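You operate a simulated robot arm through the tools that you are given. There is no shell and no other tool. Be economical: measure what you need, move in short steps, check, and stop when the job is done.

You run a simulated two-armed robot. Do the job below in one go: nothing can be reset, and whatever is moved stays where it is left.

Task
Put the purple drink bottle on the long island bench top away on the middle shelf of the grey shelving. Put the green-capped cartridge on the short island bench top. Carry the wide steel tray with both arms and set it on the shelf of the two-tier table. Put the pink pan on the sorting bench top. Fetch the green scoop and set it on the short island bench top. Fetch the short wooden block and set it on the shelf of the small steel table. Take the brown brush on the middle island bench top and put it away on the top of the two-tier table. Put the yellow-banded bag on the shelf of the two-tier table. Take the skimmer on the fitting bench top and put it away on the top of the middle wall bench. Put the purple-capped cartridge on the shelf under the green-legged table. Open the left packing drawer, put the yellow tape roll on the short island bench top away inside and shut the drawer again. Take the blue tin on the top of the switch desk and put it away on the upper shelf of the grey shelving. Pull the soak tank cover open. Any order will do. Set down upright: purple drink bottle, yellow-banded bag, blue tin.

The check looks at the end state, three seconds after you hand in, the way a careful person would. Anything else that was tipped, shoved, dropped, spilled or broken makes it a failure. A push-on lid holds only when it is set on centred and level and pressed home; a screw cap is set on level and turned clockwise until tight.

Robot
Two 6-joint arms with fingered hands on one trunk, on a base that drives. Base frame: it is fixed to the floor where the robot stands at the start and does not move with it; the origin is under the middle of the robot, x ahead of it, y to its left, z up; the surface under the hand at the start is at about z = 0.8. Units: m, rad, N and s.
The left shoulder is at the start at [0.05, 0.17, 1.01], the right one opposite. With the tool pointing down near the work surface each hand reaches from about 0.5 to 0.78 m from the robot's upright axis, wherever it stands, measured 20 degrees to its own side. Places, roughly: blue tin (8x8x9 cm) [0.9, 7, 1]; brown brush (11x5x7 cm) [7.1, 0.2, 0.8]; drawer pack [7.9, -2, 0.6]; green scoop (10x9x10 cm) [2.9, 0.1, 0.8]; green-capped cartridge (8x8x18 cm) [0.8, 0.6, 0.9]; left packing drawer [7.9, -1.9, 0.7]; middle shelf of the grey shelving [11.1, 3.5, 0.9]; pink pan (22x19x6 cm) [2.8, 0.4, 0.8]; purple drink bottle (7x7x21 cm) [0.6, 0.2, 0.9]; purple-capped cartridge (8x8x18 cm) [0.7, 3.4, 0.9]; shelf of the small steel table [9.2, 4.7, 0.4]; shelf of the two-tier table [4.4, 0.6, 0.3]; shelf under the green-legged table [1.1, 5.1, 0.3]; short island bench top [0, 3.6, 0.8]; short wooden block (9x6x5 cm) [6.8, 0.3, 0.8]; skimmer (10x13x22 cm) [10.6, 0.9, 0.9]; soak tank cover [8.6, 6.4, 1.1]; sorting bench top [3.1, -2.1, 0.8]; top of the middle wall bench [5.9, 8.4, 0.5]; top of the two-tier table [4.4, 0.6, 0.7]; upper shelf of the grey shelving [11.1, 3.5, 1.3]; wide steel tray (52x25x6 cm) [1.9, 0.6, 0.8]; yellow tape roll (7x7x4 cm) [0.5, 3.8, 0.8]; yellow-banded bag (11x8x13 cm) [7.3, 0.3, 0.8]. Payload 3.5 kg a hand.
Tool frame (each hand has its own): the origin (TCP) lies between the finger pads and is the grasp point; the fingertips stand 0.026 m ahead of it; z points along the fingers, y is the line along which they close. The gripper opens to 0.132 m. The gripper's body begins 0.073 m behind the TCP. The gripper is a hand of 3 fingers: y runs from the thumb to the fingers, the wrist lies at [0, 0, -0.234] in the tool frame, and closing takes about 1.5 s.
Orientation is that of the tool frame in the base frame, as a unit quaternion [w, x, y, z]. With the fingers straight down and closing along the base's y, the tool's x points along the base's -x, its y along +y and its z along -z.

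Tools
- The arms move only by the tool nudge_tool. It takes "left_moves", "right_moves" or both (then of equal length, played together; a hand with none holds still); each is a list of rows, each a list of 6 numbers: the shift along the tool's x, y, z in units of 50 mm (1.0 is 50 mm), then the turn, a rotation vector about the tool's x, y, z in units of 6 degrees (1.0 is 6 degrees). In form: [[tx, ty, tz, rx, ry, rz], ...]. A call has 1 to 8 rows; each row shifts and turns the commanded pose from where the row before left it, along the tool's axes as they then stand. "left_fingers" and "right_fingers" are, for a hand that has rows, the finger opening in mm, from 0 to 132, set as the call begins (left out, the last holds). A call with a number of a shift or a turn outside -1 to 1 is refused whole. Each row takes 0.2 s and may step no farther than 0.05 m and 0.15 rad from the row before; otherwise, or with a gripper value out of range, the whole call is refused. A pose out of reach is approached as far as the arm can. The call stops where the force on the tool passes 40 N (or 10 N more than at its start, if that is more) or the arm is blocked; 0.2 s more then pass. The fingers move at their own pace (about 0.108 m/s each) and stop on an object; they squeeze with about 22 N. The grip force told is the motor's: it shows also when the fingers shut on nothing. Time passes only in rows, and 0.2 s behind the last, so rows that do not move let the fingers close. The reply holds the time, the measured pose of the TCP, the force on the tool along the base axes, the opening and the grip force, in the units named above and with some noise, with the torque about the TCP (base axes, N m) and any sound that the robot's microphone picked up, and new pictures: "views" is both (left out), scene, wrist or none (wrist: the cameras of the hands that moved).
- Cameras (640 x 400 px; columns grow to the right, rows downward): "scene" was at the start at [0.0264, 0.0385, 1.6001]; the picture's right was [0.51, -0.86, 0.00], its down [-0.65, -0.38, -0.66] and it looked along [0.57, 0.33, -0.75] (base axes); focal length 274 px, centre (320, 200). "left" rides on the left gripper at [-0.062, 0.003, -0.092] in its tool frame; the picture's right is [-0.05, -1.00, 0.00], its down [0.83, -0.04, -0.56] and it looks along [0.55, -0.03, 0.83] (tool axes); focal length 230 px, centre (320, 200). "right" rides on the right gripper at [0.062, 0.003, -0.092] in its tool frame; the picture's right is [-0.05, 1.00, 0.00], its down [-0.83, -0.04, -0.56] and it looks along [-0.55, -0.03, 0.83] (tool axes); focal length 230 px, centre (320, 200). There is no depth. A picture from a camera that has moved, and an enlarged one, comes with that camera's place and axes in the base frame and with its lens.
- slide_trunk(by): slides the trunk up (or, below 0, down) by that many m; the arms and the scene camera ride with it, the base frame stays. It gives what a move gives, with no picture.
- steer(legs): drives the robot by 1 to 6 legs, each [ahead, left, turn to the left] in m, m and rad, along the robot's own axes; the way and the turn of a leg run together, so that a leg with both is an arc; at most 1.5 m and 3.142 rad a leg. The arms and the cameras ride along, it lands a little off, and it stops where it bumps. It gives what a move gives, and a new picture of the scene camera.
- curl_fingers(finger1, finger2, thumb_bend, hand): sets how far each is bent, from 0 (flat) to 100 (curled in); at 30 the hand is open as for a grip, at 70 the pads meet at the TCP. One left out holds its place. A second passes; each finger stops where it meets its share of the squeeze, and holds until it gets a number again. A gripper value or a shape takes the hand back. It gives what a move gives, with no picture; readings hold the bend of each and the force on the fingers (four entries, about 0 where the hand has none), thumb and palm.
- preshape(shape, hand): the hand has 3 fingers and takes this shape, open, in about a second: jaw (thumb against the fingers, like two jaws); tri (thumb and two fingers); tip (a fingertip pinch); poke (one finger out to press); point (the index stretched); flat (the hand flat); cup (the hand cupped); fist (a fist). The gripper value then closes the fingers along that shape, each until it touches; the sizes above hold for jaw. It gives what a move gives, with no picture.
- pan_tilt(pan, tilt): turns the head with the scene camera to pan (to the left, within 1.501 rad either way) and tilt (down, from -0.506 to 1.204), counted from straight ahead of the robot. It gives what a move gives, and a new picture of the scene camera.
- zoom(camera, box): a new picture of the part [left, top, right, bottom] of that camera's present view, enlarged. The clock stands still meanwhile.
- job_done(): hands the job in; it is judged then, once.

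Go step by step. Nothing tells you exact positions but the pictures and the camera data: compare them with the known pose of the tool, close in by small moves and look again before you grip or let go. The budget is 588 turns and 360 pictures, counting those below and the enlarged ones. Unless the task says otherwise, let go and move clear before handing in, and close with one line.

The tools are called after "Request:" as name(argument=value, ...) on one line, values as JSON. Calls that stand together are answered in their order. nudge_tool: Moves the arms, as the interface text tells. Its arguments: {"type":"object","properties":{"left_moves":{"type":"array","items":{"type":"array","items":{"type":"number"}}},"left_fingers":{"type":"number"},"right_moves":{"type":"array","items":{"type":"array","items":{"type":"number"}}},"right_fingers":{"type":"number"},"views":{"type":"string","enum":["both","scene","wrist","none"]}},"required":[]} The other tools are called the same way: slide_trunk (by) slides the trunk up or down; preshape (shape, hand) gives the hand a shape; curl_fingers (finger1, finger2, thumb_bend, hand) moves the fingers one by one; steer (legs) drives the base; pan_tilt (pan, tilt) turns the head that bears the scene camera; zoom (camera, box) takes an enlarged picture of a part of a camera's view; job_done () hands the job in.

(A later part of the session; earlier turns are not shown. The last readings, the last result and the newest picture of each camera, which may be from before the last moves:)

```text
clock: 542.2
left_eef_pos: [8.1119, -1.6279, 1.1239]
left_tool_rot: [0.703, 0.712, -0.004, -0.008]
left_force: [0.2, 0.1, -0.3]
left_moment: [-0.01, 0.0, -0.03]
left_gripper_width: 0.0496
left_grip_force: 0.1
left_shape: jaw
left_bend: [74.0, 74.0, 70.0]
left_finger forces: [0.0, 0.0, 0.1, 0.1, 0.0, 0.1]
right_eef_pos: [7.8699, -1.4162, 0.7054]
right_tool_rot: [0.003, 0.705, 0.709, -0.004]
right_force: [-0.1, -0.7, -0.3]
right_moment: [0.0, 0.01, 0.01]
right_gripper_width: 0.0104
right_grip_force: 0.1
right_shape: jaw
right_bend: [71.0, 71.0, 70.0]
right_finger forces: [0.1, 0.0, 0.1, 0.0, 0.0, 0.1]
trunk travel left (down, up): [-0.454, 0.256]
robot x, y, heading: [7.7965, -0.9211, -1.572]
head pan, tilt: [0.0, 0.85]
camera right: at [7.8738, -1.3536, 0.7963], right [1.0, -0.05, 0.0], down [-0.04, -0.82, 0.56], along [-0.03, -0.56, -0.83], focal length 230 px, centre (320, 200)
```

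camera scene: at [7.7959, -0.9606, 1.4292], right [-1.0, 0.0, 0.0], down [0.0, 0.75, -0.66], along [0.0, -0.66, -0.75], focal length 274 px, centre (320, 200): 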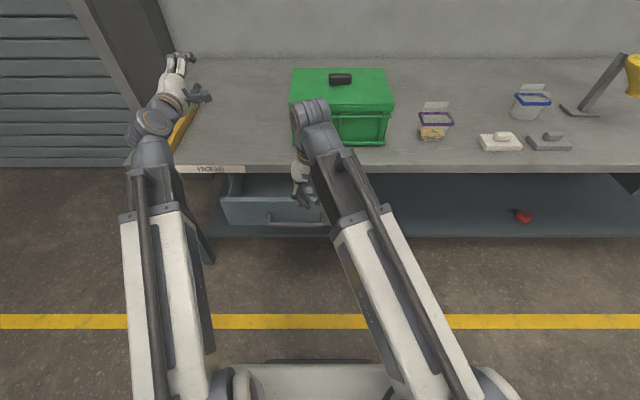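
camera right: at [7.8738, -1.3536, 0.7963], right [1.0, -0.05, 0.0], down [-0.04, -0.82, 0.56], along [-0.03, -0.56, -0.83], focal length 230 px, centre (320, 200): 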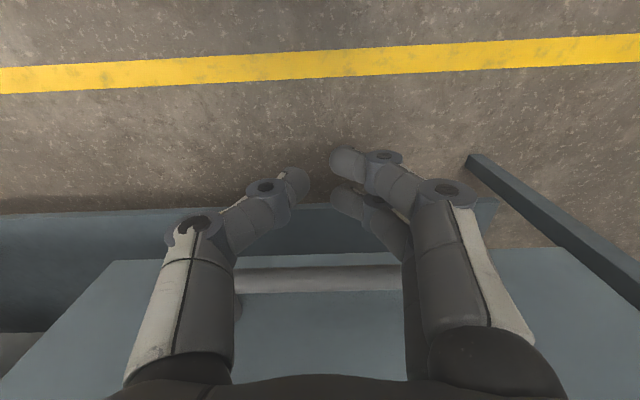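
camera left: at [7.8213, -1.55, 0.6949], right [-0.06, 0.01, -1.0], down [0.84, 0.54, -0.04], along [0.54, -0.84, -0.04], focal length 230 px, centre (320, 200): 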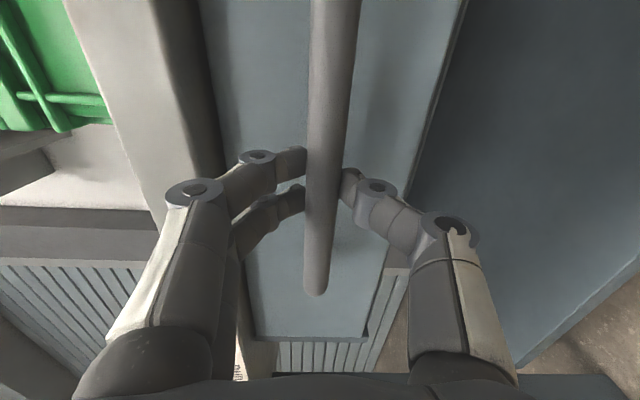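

Request:
nudge_tool(right_moves=[[-0.6, 0, 0, 0, 0, 0], [-0.6, 0, 0, 0, 0, 0], [-0.6, 0, 0, 0, 0, 0], [-0.6, 0, 0, 0, 0, 0], [-0.5, 0, 0, 0, 0, 0], [-0.4, 0, 0, 0, 0, 0], [-0.3, 0, 0, 0, 0, 0], [-0.3, 0, 0, 0, 0, 0]], views="scene")

```text
clock: 544.0
left_eef_pos: [8.1122, -1.6289, 1.1233]
left_tool_rot: [0.703, 0.711, -0.004, -0.008]
left_force: [-0.1, -0.2, 0.3]
left_moment: [0.0, -0.01, -0.04]
left_gripper_width: 0.0499
left_grip_force: 0.1
left_shape: jaw
left_bend: [74.0, 74.0, 70.0]
left_finger forces: [0.1, 0.0, 0.0, 0.0, 0.1, 0.0]
right_eef_pos: [7.8704, -1.6106, 0.709]
right_tool_rot: [0.004, 0.705, 0.709, -0.004]
right_force: [-0.4, 0.1, -1.1]
right_moment: [-0.04, -0.01, 0.01]
right_gripper_width: 0.0104
right_grip_force: 0.0
right_shape: jaw
right_bend: [71.0, 71.0, 70.0]
right_finger forces: [0.0, 0.0, 0.0, 0.0, 0.1, 0.0]
trunk travel left (down, up): [-0.454, 0.256]
robot x, y, heading: [7.7997, -0.921, -1.566]
head pan, tilt: [0.0, 0.85]
camera scene: at [7.796, -0.9606, 1.4292], right [-1.0, 0.0, 0.0], down [0.0, 0.75, -0.66], along [0.0, -0.66, -0.75], focal length 274 px, centre (320, 200)
```

scene: 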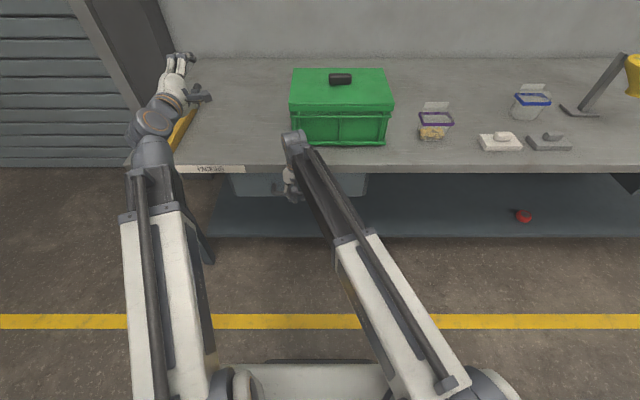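

Request:
nudge_tool(right_moves=[[-0.15, 0, 0, 0, 0, 0], [-0.15, 0, 0, 0, 0, 0], [-0.15, 0, 0, 0, 0, 0], [-0.15, 0, 0, 0, 0, 0]], views="none")

Request:
zoom(camera="scene", box=[215, 130, 415, 250])

```text
clock: 545.0
left_eef_pos: [8.1117, -1.6289, 1.1237]
left_tool_rot: [0.703, 0.711, -0.004, -0.007]
left_force: [0.0, -0.7, 0.3]
left_moment: [-0.02, 0.0, 0.01]
left_gripper_width: 0.0498
left_grip_force: 0.0
left_shape: jaw
left_bend: [74.0, 74.0, 70.0]
left_finger forces: [0.0, 0.0, 0.0, 0.0, 0.1, 0.1]
right_eef_pos: [7.8668, -1.6267, 0.7095]
right_tool_rot: [0.004, 0.705, 0.709, -0.005]
right_force: [0.5, 1.5, -0.4]
right_moment: [0.02, -0.01, 0.02]
right_gripper_width: 0.0104
right_grip_force: 0.1
right_shape: jaw
right_bend: [71.0, 71.0, 70.0]
right_finger forces: [0.0, 1.1, 0.1, 0.1, 0.0, 0.1]
right hand out of reach, approached as far as the arm can: row 3, 4
trunk travel left (down, up): [-0.454, 0.256]
robot x, y, heading: [7.7982, -0.9198, -1.576]
head pan, tilt: [0.0, 0.85]
```

```text
3.20 times, centred on (315, 190) of scene
camera zoom: at [7.796, -0.9605, 1.4292], right [-1.0, 0.0, 0.0], down [0.0, 0.75, -0.66], along [0.0, -0.66, -0.75], focal length 878 px, centre (336, 232)
```

zoom: 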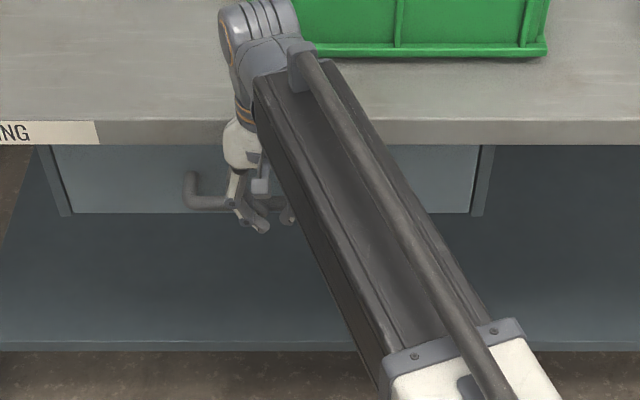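

Request:
steer(legs=[[0.025, 0, 0]])

Request:
zoom(camera="right", box=[0, 0, 640, 400])

```text
clock: 545.8
left_eef_pos: [8.1117, -1.6415, 1.1236]
left_tool_rot: [0.703, 0.712, -0.005, -0.007]
left_force: [-0.2, 0.0, -0.7]
left_moment: [0.0, 0.0, 0.04]
left_gripper_width: 0.0496
left_grip_force: 0.0
left_shape: jaw
left_bend: [74.0, 74.0, 70.0]
left_finger forces: [0.0, 0.1, 0.0, 0.0, 0.0, 0.1]
right_eef_pos: [7.8683, -1.6302, 0.7095]
right_tool_rot: [-0.004, 0.702, 0.712, 0.003]
right_force: [-0.2, 5.4, 4.4]
right_moment: [0.05, -0.04, 0.06]
right_gripper_width: 0.0104
right_grip_force: 0.1
right_shape: jaw
right_bend: [71.0, 72.0, 70.0]
right_finger forces: [0.0, 6.8, 0.1, 0.0, 0.0, 0.1]
trunk travel left (down, up): [-0.454, 0.256]
robot x, y, heading: [7.798, -0.9339, -1.573]
head pan, tilt: [0.0, 0.85]
stopped in leg 1: the force on the tool passed its limit at 57 N (the readings are from after the stop); the commanded pose is now the measured one
camera scene: at [7.7958, -0.9735, 1.4292], right [-1.0, 0.0, 0.0], down [0.0, 0.75, -0.66], along [0.0, -0.66, -0.75], focal length 274 px, centre (320, 200)
```

scene: 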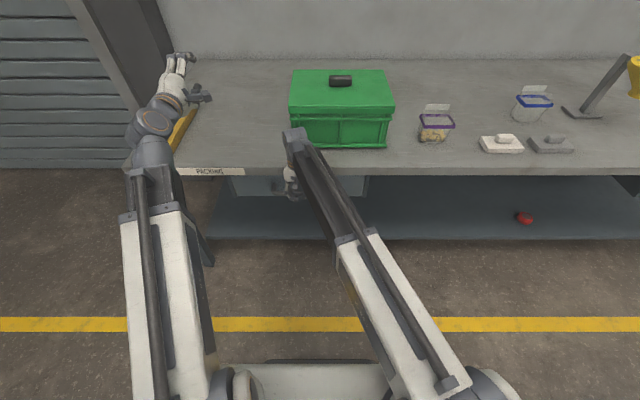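

```text
1.00 times, centred on (320, 200) of right (not enlarged: the box is as wide or as high as the picture)
camera zoom: at [7.8724, -1.5701, 0.8015], right [1.0, -0.04, 0.0], down [-0.03, -0.84, 0.55], along [-0.02, -0.55, -0.84], focal length 230 px, centre (320, 200)
```

zoom: 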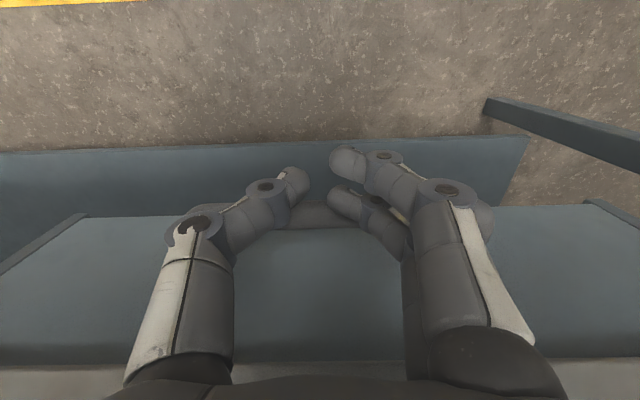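

The drawer is shut firmly (57 N stop). I pull the right hand back and up, and restore the left hand's roll.

Request:
nudge_tool(right_moves=[[0.9, 0, 0, 0, 0, 0], [0.9, 0, 0, 0, 0, 0], [0, 0, -0.9, 0, 0, 0], [0, 0, -0.9, 0, 0, 0], [0, 0, -0.9, 0, 0, 0], [0, 0, -0.9, 0, 0, 0], [0, 0, -0.9, 0, 0, 0], [0, 0, 0, 0, 0, 0]], left_moves=[[0, 0, 0, 0, 0, -1], [0, 0, 0, 0, 0, -1], [0, 0, 0, 0, 0, -1], [0, 0, 0, 0, 0, -1], [0, 0, 0, 0, 0, -1], [0, 0, 0, 0, 0, -1], [0, 0, 0, 0, 0, -1], [0, 0, 0, 0, 0, -1]], views="none")

Request:
nudge_tool(left_moves=[[0, 0, 0, 0, 0, -1], [0, 0, 0, 0, 0, -1], [0, 0, 0, 0, 0, -1], [0, 0, 0, 0, 0, -1], [0, 0, 0, 0, 0, -1], [0, 0, 0, 0, 0, -1], [0, 0, 0, 0, 0, -1]], views="none")

Request:
slide_trunk(by=0.25)

Request:
steer(legs=[[0, 1.05, 0], [-1.5, 0, 0], [-0.75, 0, 0], [0, -1.45, 0]])

Request:
pan_tilt(pan=0.0, tilt=0.65)

```text
clock: 547.6
left_eef_pos: [8.1113, -1.6427, 1.1237]
left_tool_rot: [0.638, 0.652, 0.286, -0.293]
left_force: [0.0, 0.2, 0.3]
left_moment: [0.02, 0.01, 0.03]
left_gripper_width: 0.0497
left_grip_force: 0.1
left_shape: jaw
left_bend: [74.0, 74.0, 70.0]
left_finger forces: [0.0, 0.1, 0.0, 0.0, 0.0, 0.0]
right_eef_pos: [7.867, -1.5448, 0.9351]
right_tool_rot: [-0.004, 0.703, 0.711, 0.002]
right_force: [-0.3, 0.3, 0.4]
right_moment: [-0.01, 0.0, -0.03]
right_gripper_width: 0.0102
right_grip_force: 0.0
right_shape: jaw
right_bend: [71.0, 71.0, 70.0]
right_finger forces: [0.0, 0.0, 0.0, 0.0, 0.1, 0.0]
trunk travel left (down, up): [-0.454, 0.256]
robot x, y, heading: [7.7966, -0.934, -1.568]
head pan, tilt: [0.0, 0.85]
```

```text
clock: 549.2
left_eef_pos: [8.1121, -1.6417, 1.1241]
left_tool_rot: [0.49, 0.506, 0.5, -0.503]
left_force: [0.8, -0.2, 0.1]
left_moment: [0.02, 0.0, 0.02]
left_gripper_width: 0.0495
left_grip_force: 0.1
left_shape: jaw
left_bend: [74.0, 74.0, 70.0]
left_finger forces: [0.0, 0.1, 0.0, 0.0, 0.1, 0.1]
right_eef_pos: [7.8662, -1.5451, 0.9343]
right_tool_rot: [-0.004, 0.703, 0.711, 0.003]
right_force: [0.4, -0.2, -0.4]
right_moment: [-0.02, 0.03, -0.01]
right_gripper_width: 0.0104
right_grip_force: 0.1
right_shape: jaw
right_bend: [71.0, 71.0, 70.0]
right_finger forces: [0.0, 0.1, 0.0, 0.0, 0.0, 0.0]
trunk travel left (down, up): [-0.454, 0.256]
robot x, y, heading: [7.7981, -0.9329, -1.571]
head pan, tilt: [0.0, 0.85]
```

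```text
clock: 551.8
left_eef_pos: [8.112, -1.6423, 1.373]
left_tool_rot: [0.491, 0.507, 0.499, -0.503]
left_force: [-0.4, 0.4, 0.1]
left_moment: [-0.01, -0.02, -0.02]
left_gripper_width: 0.0497
left_grip_force: 0.1
left_shape: jaw
left_bend: [74.0, 74.0, 70.0]
left_finger forces: [0.0, 0.1, 0.0, 0.0, 0.0, 0.1]
right_eef_pos: [7.8675, -1.5449, 1.1845]
right_tool_rot: [-0.004, 0.703, 0.712, 0.004]
right_force: [-0.1, -0.2, 0.9]
right_moment: [0.01, -0.04, 0.01]
right_gripper_width: 0.01
right_grip_force: 0.1
right_shape: jaw
right_bend: [71.0, 71.0, 70.0]
right_finger forces: [0.0, 0.1, 0.1, 0.0, 0.0, 0.0]
trunk travel left (down, up): [-0.704, 0.006]
robot x, y, heading: [7.7947, -0.9357, -1.572]
head pan, tilt: [0.0, 0.85]
```

```text
clock: 574.6
left_eef_pos: [7.712, 0.6066, 1.3739]
left_tool_rot: [0.486, 0.512, 0.495, -0.507]
left_force: [0.3, -0.2, -0.5]
left_moment: [0.03, 0.03, -0.01]
left_gripper_width: 0.0499
left_grip_force: 0.1
left_shape: jaw
left_bend: [74.0, 74.0, 70.0]
left_finger forces: [0.1, 0.0, 0.0, 0.1, 0.0, 0.0]
right_eef_pos: [7.4691, 0.7083, 1.1839]
right_tool_rot: [-0.004, 0.71, 0.704, 0.003]
right_force: [-0.5, -1.2, -0.1]
right_moment: [-0.01, -0.01, 0.01]
right_gripper_width: 0.0103
right_grip_force: 0.2
right_shape: jaw
right_bend: [71.0, 71.0, 70.0]
right_finger forces: [0.0, 0.0, 0.0, 0.1, 0.0, 0.0]
trunk travel left (down, up): [-0.704, 0.006]
robot x, y, heading: [7.4153, 1.3192, -1.59]
head pan, tilt: [0.0, 0.85]
camera scene: at [7.4105, 1.2808, 1.6792], right [-1.0, 0.02, 0.0], down [0.02, 0.75, -0.66], along [-0.02, -0.66, -0.75], focal length 274 px, centre (320, 200)
```

scene: 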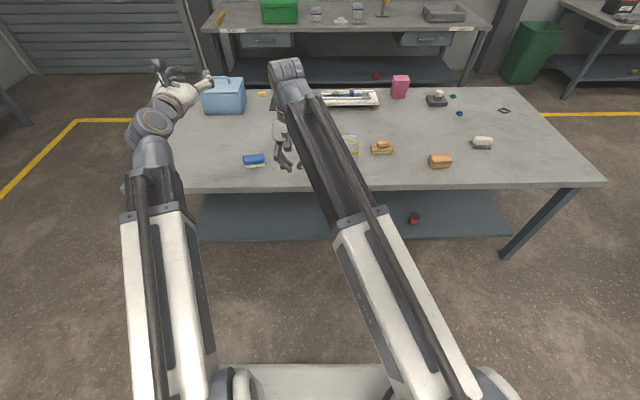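

```text
clock: 575.3
left_eef_pos: [7.7119, 0.6062, 1.3736]
left_tool_rot: [0.485, 0.512, 0.494, -0.508]
left_force: [-0.6, 0.1, -0.3]
left_moment: [-0.02, 0.0, -0.03]
left_gripper_width: 0.0494
left_grip_force: 0.1
left_shape: jaw
left_bend: [74.0, 74.0, 70.0]
left_finger forces: [0.0, 0.0, 0.1, 0.1, 0.1, 0.0]
right_eef_pos: [7.4691, 0.7086, 1.1855]
right_tool_rot: [-0.004, 0.71, 0.704, 0.003]
right_force: [0.6, -0.1, -0.2]
right_moment: [0.0, -0.03, 0.01]
right_gripper_width: 0.0101
right_grip_force: 0.0
right_shape: jaw
right_bend: [71.0, 71.0, 70.0]
right_finger forces: [0.1, 0.0, 0.0, 0.1, 0.0, 0.0]
trunk travel left (down, up): [-0.704, 0.006]
robot x, y, heading: [7.4105, 1.3215, -1.59]
head pan, tilt: [0.0, 0.649]
camera scene: at [7.4106, 1.2721, 1.6957], right [-1.0, 0.02, 0.0], down [0.01, 0.6, -0.8], along [-0.02, -0.8, -0.61], focal length 274 px, centre (320, 200)
```

scene: 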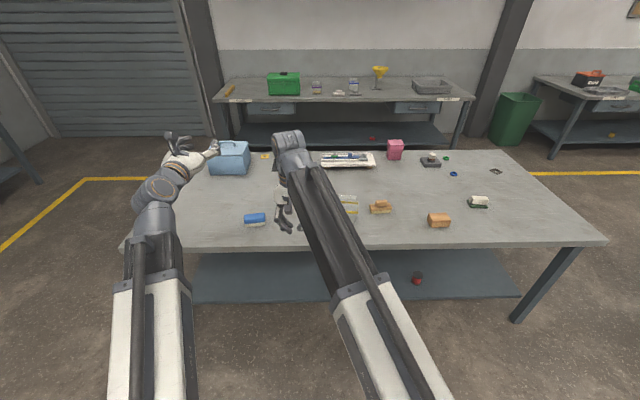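

Request:
zoom(camera="scene", box=[230, 170, 510, 260])

```text
2.29 times, centred on (370, 215) of scene
camera zoom: at [7.4106, 1.2721, 1.6957], right [-1.0, 0.02, 0.0], down [0.01, 0.6, -0.8], along [-0.02, -0.8, -0.61], focal length 627 px, centre (206, 166)
```

zoom: 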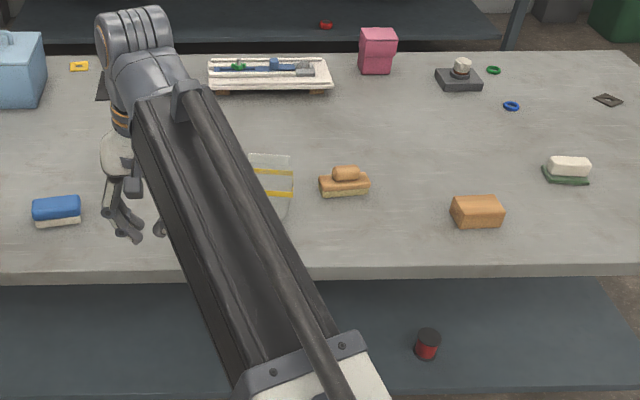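

Brush ≈ [7.08, 0.215], block ≈ [6.82, 0.30], bag ≈ [7.26, 0.28] (behind the arm). I'll take the brush first with the right hand: move in.

Request:
steer(legs=[[0.38, -0.2, 0.019]])

Request:
nudge_tool(right_moves=[[0, -0.9, 0, 0, 0, 0], [0, -0.9, 0.3, 0, 0, 0], [0, -0.9, 0.3, 0, 0, 0], [0, -0.5, 0.3, 0, 0, 0]], right_fingers=80, views="both")

```text
clock: 577.9
left_eef_pos: [7.5147, 0.2319, 1.3737]
left_tool_rot: [0.489, 0.509, 0.497, -0.505]
left_force: [0.4, -0.1, -0.3]
left_moment: [0.01, -0.01, 0.01]
left_gripper_width: 0.0497
left_grip_force: 0.1
left_shape: jaw
left_bend: [74.0, 74.0, 70.0]
left_finger forces: [0.0, 0.0, 0.0, 0.1, 0.1, 0.0]
right_eef_pos: [7.2716, 0.3323, 1.1837]
right_tool_rot: [-0.004, 0.706, 0.709, 0.002]
right_force: [-0.4, -0.5, -0.4]
right_moment: [0.03, -0.01, 0.01]
right_gripper_width: 0.0101
right_grip_force: 0.1
right_shape: jaw
right_bend: [71.0, 71.0, 70.0]
right_finger forces: [0.1, 0.1, 0.0, 0.0, 0.0, 0.1]
trunk travel left (down, up): [-0.704, 0.006]
robot x, y, heading: [7.2056, 0.9447, -1.585]
head pan, tilt: [0.0, 0.649]
camera scene: at [7.2059, 0.8944, 1.6958], right [-1.0, 0.01, 0.0], down [0.01, 0.61, -0.8], along [-0.01, -0.8, -0.61], focal length 274 px, centre (320, 200)
```

scene: 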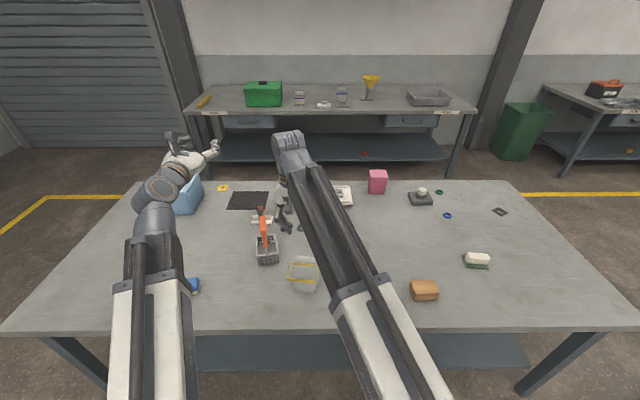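

```text
clock: 578.9
left_eef_pos: [7.5154, 0.2329, 1.3747]
left_tool_rot: [0.489, 0.509, 0.498, -0.504]
left_force: [-0.2, 0.4, -0.5]
left_moment: [-0.03, 0.0, 0.0]
left_gripper_width: 0.0497
left_grip_force: 0.0
left_shape: jaw
left_bend: [74.0, 74.0, 70.0]
left_finger forces: [0.0, 0.1, 0.0, 0.0, 0.0, 0.0]
right_eef_pos: [7.1115, 0.3326, 1.1396]
right_tool_rot: [-0.004, 0.706, 0.709, 0.004]
right_force: [0.3, -0.2, -0.4]
right_moment: [0.01, -0.02, -0.01]
right_gripper_width: 0.0798
right_grip_force: 0.1
right_shape: jaw
right_bend: [71.0, 71.0, 71.0]
right_finger forces: [0.1, 0.0, 0.1, 0.0, 0.0, 0.1]
trunk travel left (down, up): [-0.704, 0.006]
robot x, y, heading: [7.2089, 0.9462, -1.579]
head pan, tilt: [0.0, 0.649]
camera scene: at [7.2061, 0.8952, 1.6958], right [-1.0, 0.01, 0.0], down [0.01, 0.6, -0.8], along [-0.01, -0.8, -0.6], focal length 274 px, centre (320, 200)
camera right: at [7.1158, 0.3936, 1.2315], right [1.0, -0.05, 0.0], down [-0.04, -0.84, 0.55], along [-0.03, -0.55, -0.84], focal length 230 px, centre (320, 200)
```

scene: 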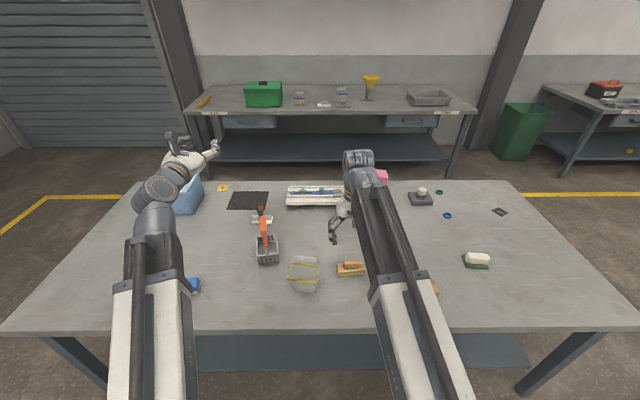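
right: 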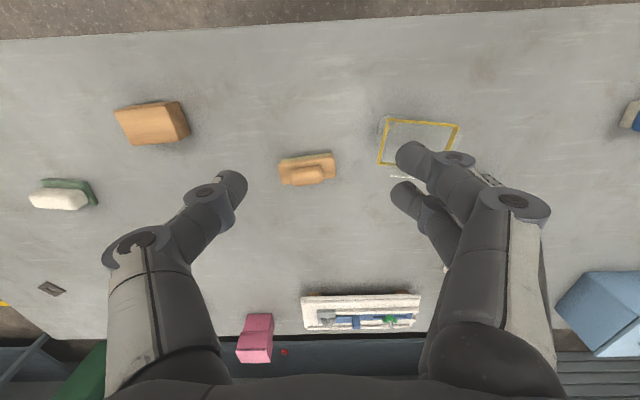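

The brush lies with its length along x, knob centre ≈ [7.082, 0.207]. I turn the right hand 90° to grip across its width.

Request:
nudge_tool(right_moves=[[0.3, 0, 0, 0, 0, 1], [0.3, 0, 0, 0, 0, 1], [0, 0, 0, 0, 0, 1], [0, 0, 0, 0, 0, 1], [0, 0, 0, 0, 0, 1], [0, 0, 0, 0, 0, 1], [0, 0, 0, 0, 0, 1], [0, 0, 0, 0, 0, 1]], views="none")

Request:
nudge_tool(right_moves=[[0, 0, 0, 0, 0, 1], [0, 0, 0, 0, 0, 1], [0, 0, 0, 0, 0, 1], [0, 0, 0, 0, 0, 1], [0, 0, 0, 0, 0, 1], [0, 0, 0, 0, 0, 1], [0, 0, 0, 0, 0, 1]], views="none")

```text
clock: 580.7
left_eef_pos: [7.5153, 0.2326, 1.3738]
left_tool_rot: [0.489, 0.508, 0.498, -0.504]
left_force: [0.5, 0.6, 0.8]
left_moment: [0.02, -0.02, -0.02]
left_gripper_width: 0.0494
left_grip_force: 0.1
left_shape: jaw
left_bend: [74.0, 74.0, 70.0]
left_finger forces: [0.1, 0.0, 0.0, 0.0, 0.0, 0.0]
right_eef_pos: [7.1134, 0.3622, 1.1399]
right_tool_rot: [-0.005, 0.933, 0.36, 0.001]
right_force: [-0.1, -0.1, 0.3]
right_moment: [-0.01, -0.01, -0.04]
right_gripper_width: 0.0797
right_grip_force: 0.0
right_shape: jaw
right_bend: [71.0, 71.0, 71.0]
right_finger forces: [0.1, 0.0, 0.0, 0.0, 0.0, 0.0]
trunk travel left (down, up): [-0.704, 0.006]
robot x, y, heading: [7.2095, 0.9421, -1.58]
head pan, tilt: [0.0, 0.649]
```

```text
clock: 582.3
left_eef_pos: [7.5152, 0.2333, 1.3738]
left_tool_rot: [0.489, 0.509, 0.497, -0.505]
left_force: [1.3, 0.1, -1.0]
left_moment: [-0.01, 0.02, 0.0]
left_gripper_width: 0.0498
left_grip_force: 0.1
left_shape: jaw
left_bend: [74.0, 74.0, 70.0]
left_finger forces: [0.0, 0.1, 0.0, 0.0, 0.1, 0.0]
right_eef_pos: [7.1133, 0.3628, 1.1412]
right_tool_rot: [-0.005, 1.0, 0.001, -0.002]
right_force: [0.2, -0.1, 0.7]
right_moment: [0.0, -0.03, 0.01]
right_gripper_width: 0.0796
right_grip_force: 0.2
right_shape: jaw
right_bend: [71.0, 71.0, 71.0]
right_finger forces: [0.0, 0.1, 0.0, 0.0, 0.0, 0.0]
trunk travel left (down, up): [-0.704, 0.006]
robot x, y, heading: [7.2079, 0.9456, -1.577]
head pan, tilt: [0.0, 0.649]
```

Request:
nudge_tool(right_moves=[[-0.155, 0.74, 0.6, 0, 0, 0], [-0.155, 0.74, 0.6, 0, 0, 0], [-0.155, 0.74, 0.6, 0, 0, 0], [-0.155, 0.74, 0.6, 0, 0, 0], [0, 0, 0.8, 0, 0, 0]], views="wrist")

```text
clock: 583.5
left_eef_pos: [7.5158, 0.2326, 1.3737]
left_tool_rot: [0.488, 0.509, 0.497, -0.505]
left_force: [0.2, 0.0, -0.5]
left_moment: [-0.01, -0.01, -0.01]
left_gripper_width: 0.0495
left_grip_force: 0.2
left_shape: jaw
left_bend: [74.0, 74.0, 70.0]
left_finger forces: [0.0, 0.1, 0.0, 0.1, 0.0, 0.0]
right_eef_pos: [7.0828, 0.2155, 0.9773]
right_tool_rot: [-0.007, 1.0, 0.002, -0.001]
right_force: [-0.1, 0.0, 0.3]
right_moment: [0.01, 0.01, 0.02]
right_gripper_width: 0.0794
right_grip_force: 0.1
right_shape: jaw
right_bend: [71.0, 71.0, 71.0]
right_finger forces: [0.1, 0.0, 0.0, 0.0, 0.0, 0.0]
trunk travel left (down, up): [-0.704, 0.006]
robot x, y, heading: [7.2087, 0.9415, -1.574]
head pan, tilt: [0.0, 0.649]
camera right: at [7.1448, 0.2131, 1.0692], right [-0.05, -1.0, -0.01], down [-0.83, 0.03, 0.56], along [-0.56, 0.04, -0.83], focal length 230 px, centre (320, 200)
```

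right: 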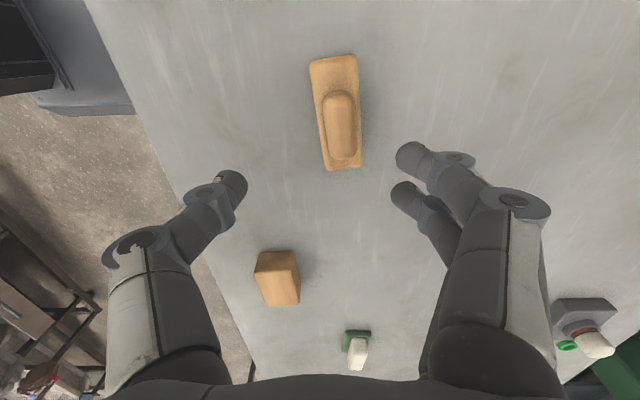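

Request:
nudge_tool(right_moves=[[0.1, 0.27, 0.6, 0, 0, -0.8], [0, 0, 0.9, 0, 0, 0], [0, 0, 0.9, 0, 0, 0], [0, 0, 0.42, 0, 0, 0]], views="wrist")

```text
clock: 584.5
left_eef_pos: [7.5158, 0.2324, 1.374]
left_tool_rot: [0.489, 0.509, 0.497, -0.505]
left_force: [-0.1, 0.4, -1.0]
left_moment: [-0.03, 0.01, 0.0]
left_gripper_width: 0.0497
left_grip_force: 0.1
left_shape: jaw
left_bend: [74.0, 74.0, 70.0]
left_finger forces: [0.0, 0.0, 0.0, 0.0, 0.1, 0.1]
right_eef_pos: [7.0863, 0.2184, 0.8403]
right_tool_rot: [-0.004, 0.999, 0.043, -0.001]
right_force: [0.2, -0.7, -0.6]
right_moment: [-0.03, -0.02, -0.01]
right_gripper_width: 0.0799
right_grip_force: 0.0
right_shape: jaw
right_bend: [71.0, 71.0, 71.0]
right_finger forces: [0.0, 0.1, 0.1, 0.1, 0.0, 0.1]
right hand out of reach, approached as far as the arm can: row 2, 3, 4
trunk travel left (down, up): [-0.704, 0.006]
robot x, y, heading: [7.2061, 0.9411, -1.585]
head pan, tilt: [0.0, 0.649]
camera right: at [7.1486, 0.22, 0.9308], right [0.04, -1.0, -0.01], down [-0.83, -0.03, 0.56], along [-0.56, -0.01, -0.83], focal length 230 px, centre (320, 200)
```

right: 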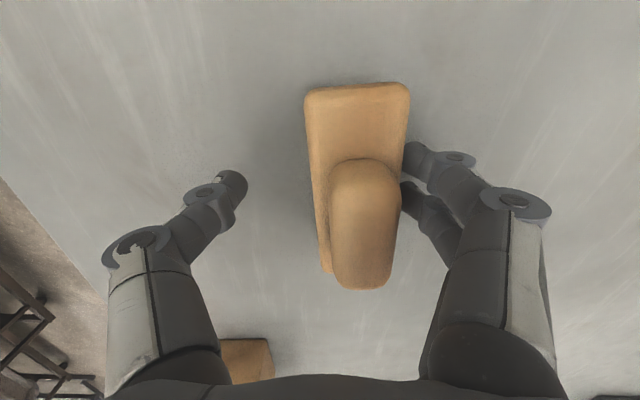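

Request:
steer(legs=[[0.022, 0, 0]])

Request:
nudge_tool(right_moves=[[0, 0, 0, 0, 0, 0], [0, 0, 0, 0, 0, 0], [0, 0, 0, 0, 0, 0], [0, 0, 0, 0, 0, 0], [0, 0, 0, 0, 0, 0]], right_fingers=0, views="wrist")

```text
clock: 585.3
left_eef_pos: [7.5145, 0.2079, 1.3723]
left_tool_rot: [0.488, 0.509, 0.497, -0.505]
left_force: [0.2, -0.8, 0.7]
left_moment: [0.0, 0.0, 0.01]
left_gripper_width: 0.0496
left_grip_force: 0.0
left_shape: jaw
left_bend: [74.0, 74.0, 70.0]
left_finger forces: [0.0, 0.0, 0.0, 0.1, 0.0, 0.0]
right_eef_pos: [7.085, 0.1939, 0.8382]
right_tool_rot: [-0.004, 0.999, 0.043, -0.001]
right_force: [0.3, 0.0, -0.2]
right_moment: [0.01, -0.01, 0.01]
right_gripper_width: 0.0798
right_grip_force: 0.0
right_shape: jaw
right_bend: [71.0, 71.0, 71.0]
right_finger forces: [0.1, 0.1, 0.0, 0.1, 0.1, 0.0]
trunk travel left (down, up): [-0.704, 0.006]
robot x, y, heading: [7.2053, 0.9228, -1.579]
head pan, tilt: [0.0, 0.649]
camera scene: at [7.2061, 0.8703, 1.6957], right [-1.0, 0.01, 0.0], down [0.01, 0.61, -0.8], along [-0.01, -0.8, -0.61], focal length 274 px, centre (320, 200)
```

scene: 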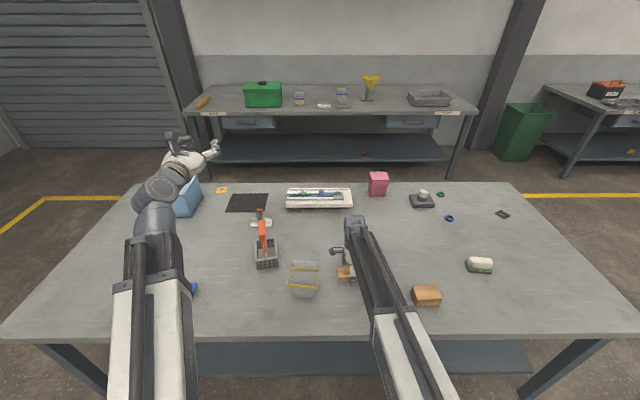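

```text
clock: 586.5
left_eef_pos: [7.515, 0.2099, 1.3733]
left_tool_rot: [0.488, 0.509, 0.498, -0.505]
left_force: [0.1, 0.0, -0.3]
left_moment: [0.02, -0.02, 0.01]
left_gripper_width: 0.0497
left_grip_force: 0.1
left_shape: jaw
left_bend: [74.0, 74.0, 70.0]
left_finger forces: [0.0, 0.0, 0.0, 0.1, 0.0, 0.0]
right_eef_pos: [7.0869, 0.1943, 0.8391]
right_tool_rot: [-0.004, 0.999, 0.043, -0.002]
right_force: [0.0, 1.1, 0.1]
right_moment: [-0.04, -0.01, -0.02]
right_gripper_width: 0.0385
right_grip_force: 21.8
right_shape: jaw
right_bend: [73.0, 74.0, 70.0]
right_finger forces: [10.0, 9.9, 0.1, 0.1, 20.0, 0.1]
trunk travel left (down, up): [-0.704, 0.006]
robot x, y, heading: [7.2074, 0.9203, -1.58]
head pan, tilt: [0.0, 0.649]
camera right: at [7.1482, 0.1974, 0.931], right [0.04, -1.0, -0.01], down [-0.83, -0.03, 0.56], along [-0.56, -0.01, -0.83], focal length 230 px, centre (320, 200)
```

right: 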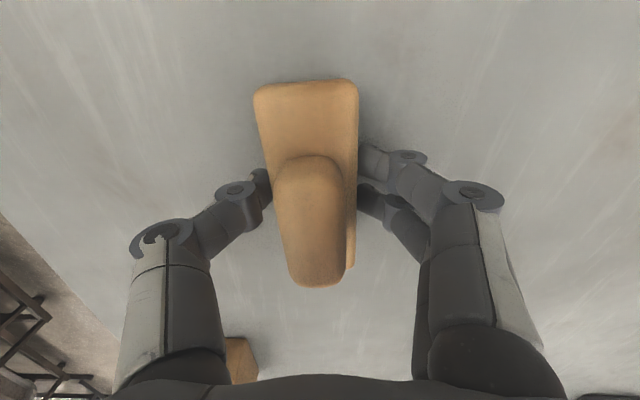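

Brush gripped. Lift it, then prepare the left hand for the bag.

Request:
nudge_tool(right_moves=[[0, 0, -0.5, 0, 0, 0], [0, 0, -1, 0, 0, 0], [0, -0.3, -0.9, 0, 0, 0], [0, -0.5, -0.8, 0, 0, 0], [0, -0.5, -0.8, 0, 0, 0], [0, -0.5, -0.8, 0, 0, 0], [0, -0.5, -0.8, 0, 0, 0], [0, 0, -0.6, 0, 0, 0]], views="both")

Request:
zoom(camera="scene", box=[240, 200, 380, 310])

```text
clock: 588.3
left_eef_pos: [7.5154, 0.2101, 1.3726]
left_tool_rot: [0.489, 0.509, 0.497, -0.505]
left_force: [-0.2, 0.0, -0.4]
left_moment: [0.0, 0.0, -0.02]
left_gripper_width: 0.0498
left_grip_force: 0.1
left_shape: jaw
left_bend: [74.0, 74.0, 70.0]
left_finger forces: [0.1, 0.0, 0.0, 0.1, 0.1, 0.0]
right_eef_pos: [7.0765, 0.3078, 1.1496]
right_tool_rot: [-0.004, 0.999, 0.043, 0.0]
right_force: [0.6, 0.5, -1.3]
right_moment: [0.01, -0.04, -0.03]
right_gripper_width: 0.0384
right_grip_force: 22.5
right_shape: jaw
right_bend: [73.0, 74.0, 70.0]
right_finger forces: [10.0, 9.7, 0.1, 0.1, 19.9, 0.1]
trunk travel left (down, up): [-0.704, 0.006]
robot x, y, heading: [7.211, 0.9221, -1.584]
head pan, tilt: [0.0, 0.649]
camera scene: at [7.2061, 0.8725, 1.6958], right [-1.0, 0.01, 0.0], down [0.01, 0.6, -0.8], along [-0.01, -0.8, -0.6], focal length 274 px, centre (320, 200)
camera right: at [7.139, 0.3095, 1.2419], right [0.04, -1.0, -0.01], down [-0.83, -0.03, 0.56], along [-0.56, -0.01, -0.83], focal length 230 px, centre (320, 200)
```

scene: 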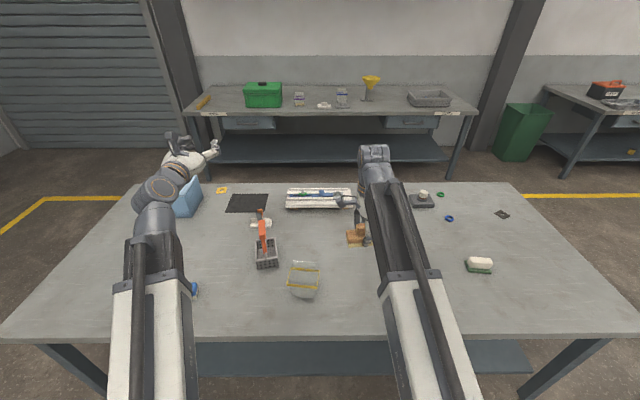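
right: 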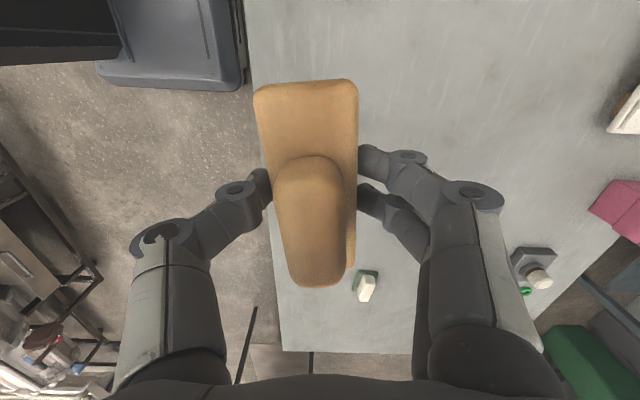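

```text
3.64 times, centred on (310, 255) of scene
camera zoom: at [7.2061, 0.8725, 1.6958], right [-1.0, 0.01, 0.0], down [0.01, 0.6, -0.8], along [-0.01, -0.8, -0.6], focal length 997 px, centre (356, 0)
```

zoom: 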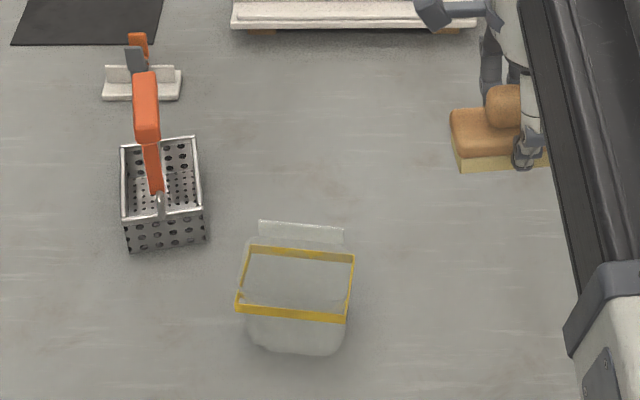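

The bag is a clear open container with a yellow rim band (≈11 cm wide along x, centre ≈ [7.252, 0.25]). I back off, lower the trunk and bring the left hand level in front of it, opened wide.

Request:
steer(legs=[[-0.23, -0.055, 0.01]])

Request:
slide_trunk(by=-0.26)

Request:
nudge_tool(left_moves=[[0.7, -0.6, 0.26, 0, 0, 0], [0.7, -0.6, 0.26, 0, 0, 0], [0.7, -0.6, 0.26, 0, 0, 0], [0.7, -0.6, 0.26, 0, 0, 0], [0.7, -0.6, 0.26, 0, 0, 0], [0.7, -0.6, 0.26, 0, 0, 0], [0.7, -0.6, 0.26, 0, 0, 0]], left_fingers=132, views="both")

```text
clock: 590.1
left_eef_pos: [7.4681, 0.4459, 1.3738]
left_tool_rot: [0.491, 0.507, 0.499, -0.503]
left_force: [0.1, -0.6, -0.1]
left_moment: [0.02, -0.02, -0.01]
left_gripper_width: 0.0498
left_grip_force: 0.1
left_shape: jaw
left_bend: [74.0, 74.0, 70.0]
left_finger forces: [0.0, 0.0, 0.1, 0.1, 0.0, 0.0]
right_eef_pos: [7.0279, 0.54, 1.1512]
right_tool_rot: [-0.004, 0.999, 0.047, -0.001]
right_force: [-0.1, 1.0, -1.6]
right_moment: [-0.01, 0.01, -0.04]
right_gripper_width: 0.0383
right_grip_force: 22.1
right_shape: jaw
right_bend: [73.0, 74.0, 70.0]
right_finger forces: [10.1, 9.8, 0.1, 0.0, 19.8, 0.0]
trunk travel left (down, up): [-0.704, 0.006]
robot x, y, heading: [7.1579, 1.1476, -1.573]
head pan, tilt: [0.0, 0.649]
camera scene: at [7.1522, 1.106, 1.6959], right [-1.0, 0.0, 0.0], down [0.0, 0.6, -0.8], along [0.0, -0.8, -0.6], focal length 274 px, centre (320, 200)
```

scene: 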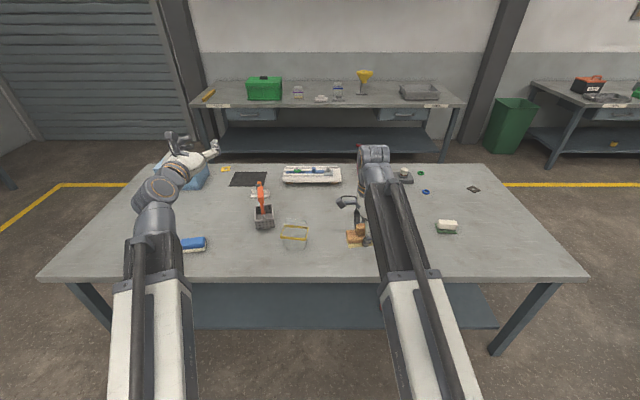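

```text
clock: 592.8
left_eef_pos: [7.4682, 0.4468, 1.1137]
left_tool_rot: [0.492, 0.506, 0.499, -0.503]
left_force: [0.9, -0.9, 0.3]
left_moment: [0.01, -0.01, -0.03]
left_gripper_width: 0.0497
left_grip_force: 0.0
left_shape: jaw
left_bend: [74.0, 74.0, 70.0]
left_finger forces: [0.1, 0.1, 0.0, 0.1, 0.1, 0.0]
right_eef_pos: [7.0269, 0.5379, 0.8903]
right_tool_rot: [-0.003, 0.999, 0.048, -0.001]
right_force: [-0.3, -0.9, -1.8]
right_moment: [0.01, 0.01, 0.03]
right_gripper_width: 0.0385
right_grip_force: 22.5
right_shape: jaw
right_bend: [73.0, 74.0, 70.0]
right_finger forces: [10.1, 9.9, 0.0, 0.1, 19.9, 0.1]
trunk travel left (down, up): [-0.444, 0.266]
robot x, y, heading: [7.1535, 1.1504, -1.576]
head pan, tilt: [0.0, 0.649]
```

```text
clock: 594.4
left_eef_pos: [7.3031, 0.3608, 0.8874]
left_tool_rot: [0.481, 0.518, 0.493, -0.508]
left_force: [-0.9, -0.9, -0.9]
left_moment: [-0.01, 0.02, -0.03]
left_gripper_width: 0.1318
left_grip_force: 0.0
left_shape: jaw
left_bend: [30.0, 30.0, 30.0]
left_finger forces: [0.0, 0.0, 0.0, 0.0, 0.0, 0.0]
left hand out of reach, approached as far as the arm can: row 5, 6, 7
right_eef_pos: [7.028, 0.5386, 0.8898]
right_tool_rot: [-0.004, 0.999, 0.047, -0.001]
right_force: [0.0, 0.4, -2.1]
right_moment: [0.02, -0.03, 0.0]
right_gripper_width: 0.0383
right_grip_force: 22.2
right_shape: jaw
right_bend: [73.0, 74.0, 70.0]
right_finger forces: [10.2, 9.8, 0.0, 0.1, 19.8, 0.0]
trunk travel left (down, up): [-0.444, 0.266]
robot x, y, heading: [7.1548, 1.1516, -1.577]
head pan, tilt: [0.0, 0.649]
camera scene: at [7.1524, 1.1045, 1.4358], right [-1.0, 0.0, 0.0], down [0.0, 0.6, -0.8], along [0.0, -0.8, -0.6], focal length 274 px, centre (320, 200)
camera left: at [7.3108, 0.4506, 0.9513], right [-1.0, 0.05, 0.05], down [-0.02, 0.58, -0.82], along [-0.07, -0.82, -0.57], focal length 230 px, centre (320, 200)
```

scene: 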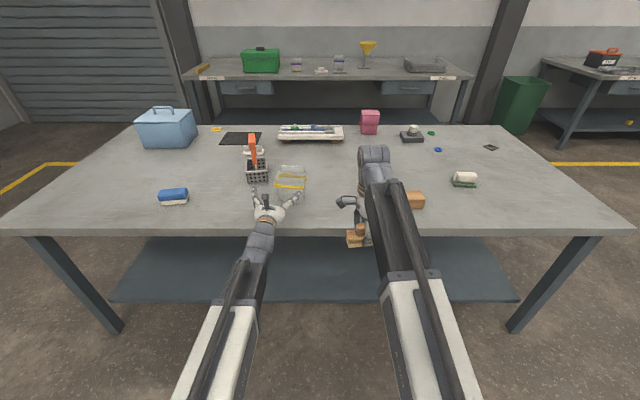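
left: 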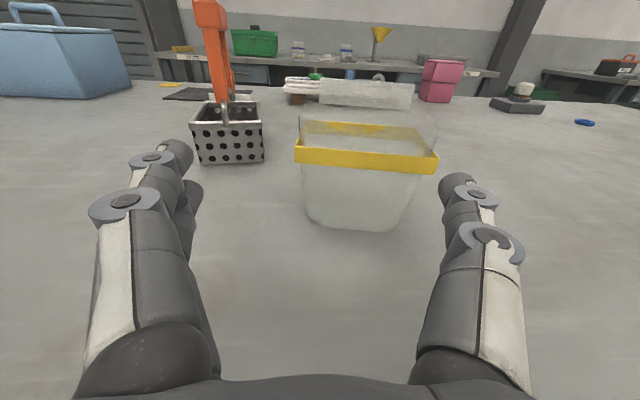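

Request:
nudge_tool(left_moves=[[0, -0.48, 0, 0, 0, 0], [0, -0.48, 0, 0, 0, 0], [0.2, 0, 0.5, 0, 0, 0], [0.3, 0, 0.5, 0, 0, 0]], views="wrist")

```text
clock: 595.4
left_eef_pos: [7.3163, 0.309, 0.8798]
left_tool_rot: [0.487, 0.511, 0.497, -0.504]
left_force: [-0.1, 0.4, 0.1]
left_moment: [-0.02, 0.01, -0.03]
left_gripper_width: 0.1316
left_grip_force: 0.1
left_shape: jaw
left_bend: [30.0, 30.0, 30.0]
left_finger forces: [0.0, 0.0, 0.1, 0.0, 0.0, 0.0]
left hand out of reach, approached as far as the arm can: row 1, 2, 3, 4
right_eef_pos: [7.0292, 0.5384, 0.8906]
right_tool_rot: [-0.004, 0.999, 0.048, -0.002]
right_force: [-0.2, -0.2, -0.3]
right_moment: [-0.03, 0.0, 0.0]
right_gripper_width: 0.0383
right_grip_force: 22.0
right_shape: jaw
right_bend: [73.0, 74.0, 70.0]
right_finger forces: [10.1, 9.8, 0.0, 0.0, 19.9, 0.0]
trunk travel left (down, up): [-0.444, 0.266]
robot x, y, heading: [7.1522, 1.1542, -1.569]
head pan, tilt: [0.0, 0.649]
camera left: at [7.3239, 0.3987, 0.9439], right [-1.0, 0.03, 0.06], down [-0.03, 0.57, -0.82], along [-0.06, -0.82, -0.57], focal length 230 px, centre (320, 200)
```

left: 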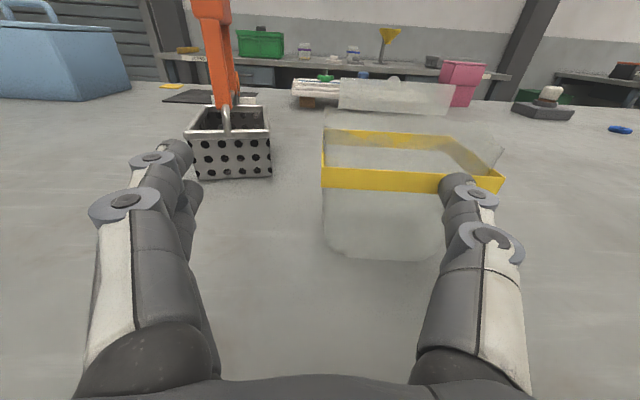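

The arm is at a limit sideways; I back off, relax the pitch to ~80°, and shift the base right instead.

Request:
nudge_tool(left_moves=[[0, 0, -0.8, 0, 0.5, 0], [0, 0, 0, 0, 1, 0]], views="none")

Request:
steer(legs=[[0, -0.06, 0]])

Request:
nudge_tool(left_moves=[[0.5, 0, 0.1, 0, 0, 0]], views="wrist")

```text
clock: 596.0
left_eef_pos: [7.3071, 0.3478, 0.8775]
left_tool_rot: [0.456, 0.54, 0.539, -0.459]
left_force: [-0.3, -0.9, -0.3]
left_moment: [0.02, 0.0, 0.0]
left_gripper_width: 0.1318
left_grip_force: 0.1
left_shape: jaw
left_bend: [30.0, 30.0, 30.0]
left_finger forces: [0.1, 0.0, 0.1, 0.1, 0.0, 0.1]
left hand out of reach, approached as far as the arm can: row 2
right_eef_pos: [7.0282, 0.5385, 0.8901]
right_tool_rot: [-0.004, 0.999, 0.048, 0.0]
right_force: [0.9, 0.8, -1.4]
right_moment: [0.0, 0.0, 0.02]
right_gripper_width: 0.0385
right_grip_force: 21.8
right_shape: jaw
right_bend: [73.0, 74.0, 70.0]
right_finger forces: [10.2, 9.9, 0.1, 0.0, 19.9, 0.0]
trunk travel left (down, up): [-0.444, 0.266]
robot x, y, heading: [7.152, 1.1531, -1.568]
head pan, tilt: [0.0, 0.649]
```

```text
clock: 597.0
left_eef_pos: [7.2469, 0.3491, 0.8774]
left_tool_rot: [0.455, 0.541, 0.538, -0.459]
left_force: [0.0, 0.4, 0.1]
left_moment: [-0.01, -0.01, -0.01]
left_gripper_width: 0.1319
left_grip_force: 0.1
left_shape: jaw
left_bend: [30.0, 30.0, 30.0]
left_finger forces: [0.0, 0.0, 0.0, 0.1, 0.0, 0.1]
right_eef_pos: [6.9687, 0.5396, 0.8904]
right_tool_rot: [-0.004, 0.999, 0.048, 0.0]
right_force: [-0.1, -0.4, -1.4]
right_moment: [0.0, 0.0, 0.0]
right_gripper_width: 0.0384
right_grip_force: 22.0
right_shape: jaw
right_bend: [73.0, 74.0, 70.0]
right_finger forces: [10.0, 9.7, 0.0, 0.0, 19.9, 0.0]
trunk travel left (down, up): [-0.444, 0.266]
robot x, y, heading: [7.0907, 1.153, -1.569]
head pan, tilt: [0.0, 0.649]
camera scene: at [7.0924, 1.1047, 1.4358], right [-1.0, 0.0, 0.0], down [0.0, 0.6, -0.8], along [0.0, -0.8, -0.6], focal length 274 px, centre (320, 200)
```

scene: 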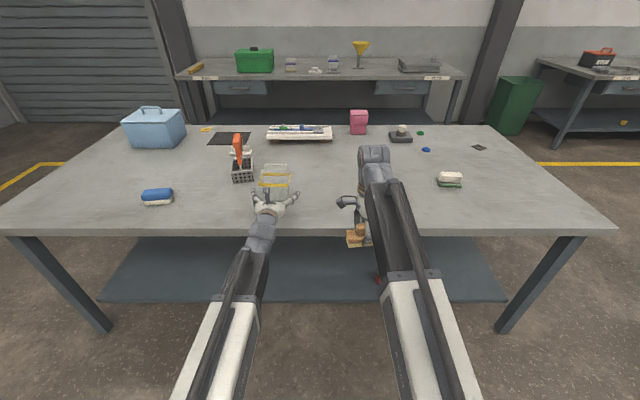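

```text
clock: 597.4
left_eef_pos: [7.2471, 0.3465, 0.8532]
left_tool_rot: [0.455, 0.54, 0.539, -0.459]
left_force: [0.2, 0.5, -0.7]
left_moment: [0.03, -0.01, -0.03]
left_gripper_width: 0.1322
left_grip_force: 0.0
left_shape: jaw
left_bend: [30.0, 30.0, 30.0]
left_finger forces: [0.0, 0.0, 0.0, 0.0, 0.1, 0.0]
right_eef_pos: [6.9674, 0.5375, 0.8893]
right_tool_rot: [-0.004, 0.999, 0.048, 0.001]
right_force: [-0.2, -0.4, -1.0]
right_moment: [-0.02, -0.02, 0.03]
right_gripper_width: 0.0387
right_grip_force: 22.1
right_shape: jaw
right_bend: [73.0, 74.0, 70.0]
right_finger forces: [10.2, 9.7, 0.0, 0.0, 20.0, 0.1]
trunk travel left (down, up): [-0.444, 0.266]
robot x, y, heading: [7.0922, 1.1519, -1.572]
head pan, tilt: [0.0, 0.649]
camera left: at [7.2507, 0.4277, 0.9295], right [-1.0, 0.0, 0.05], down [-0.04, 0.68, -0.73], along [-0.03, -0.73, -0.68], focal length 230 px, centre (320, 200)
```

left: 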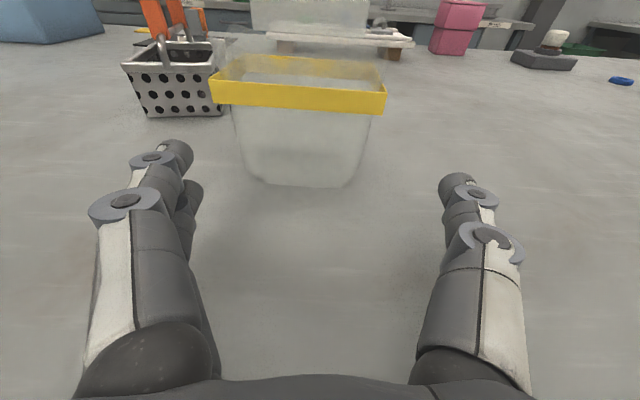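

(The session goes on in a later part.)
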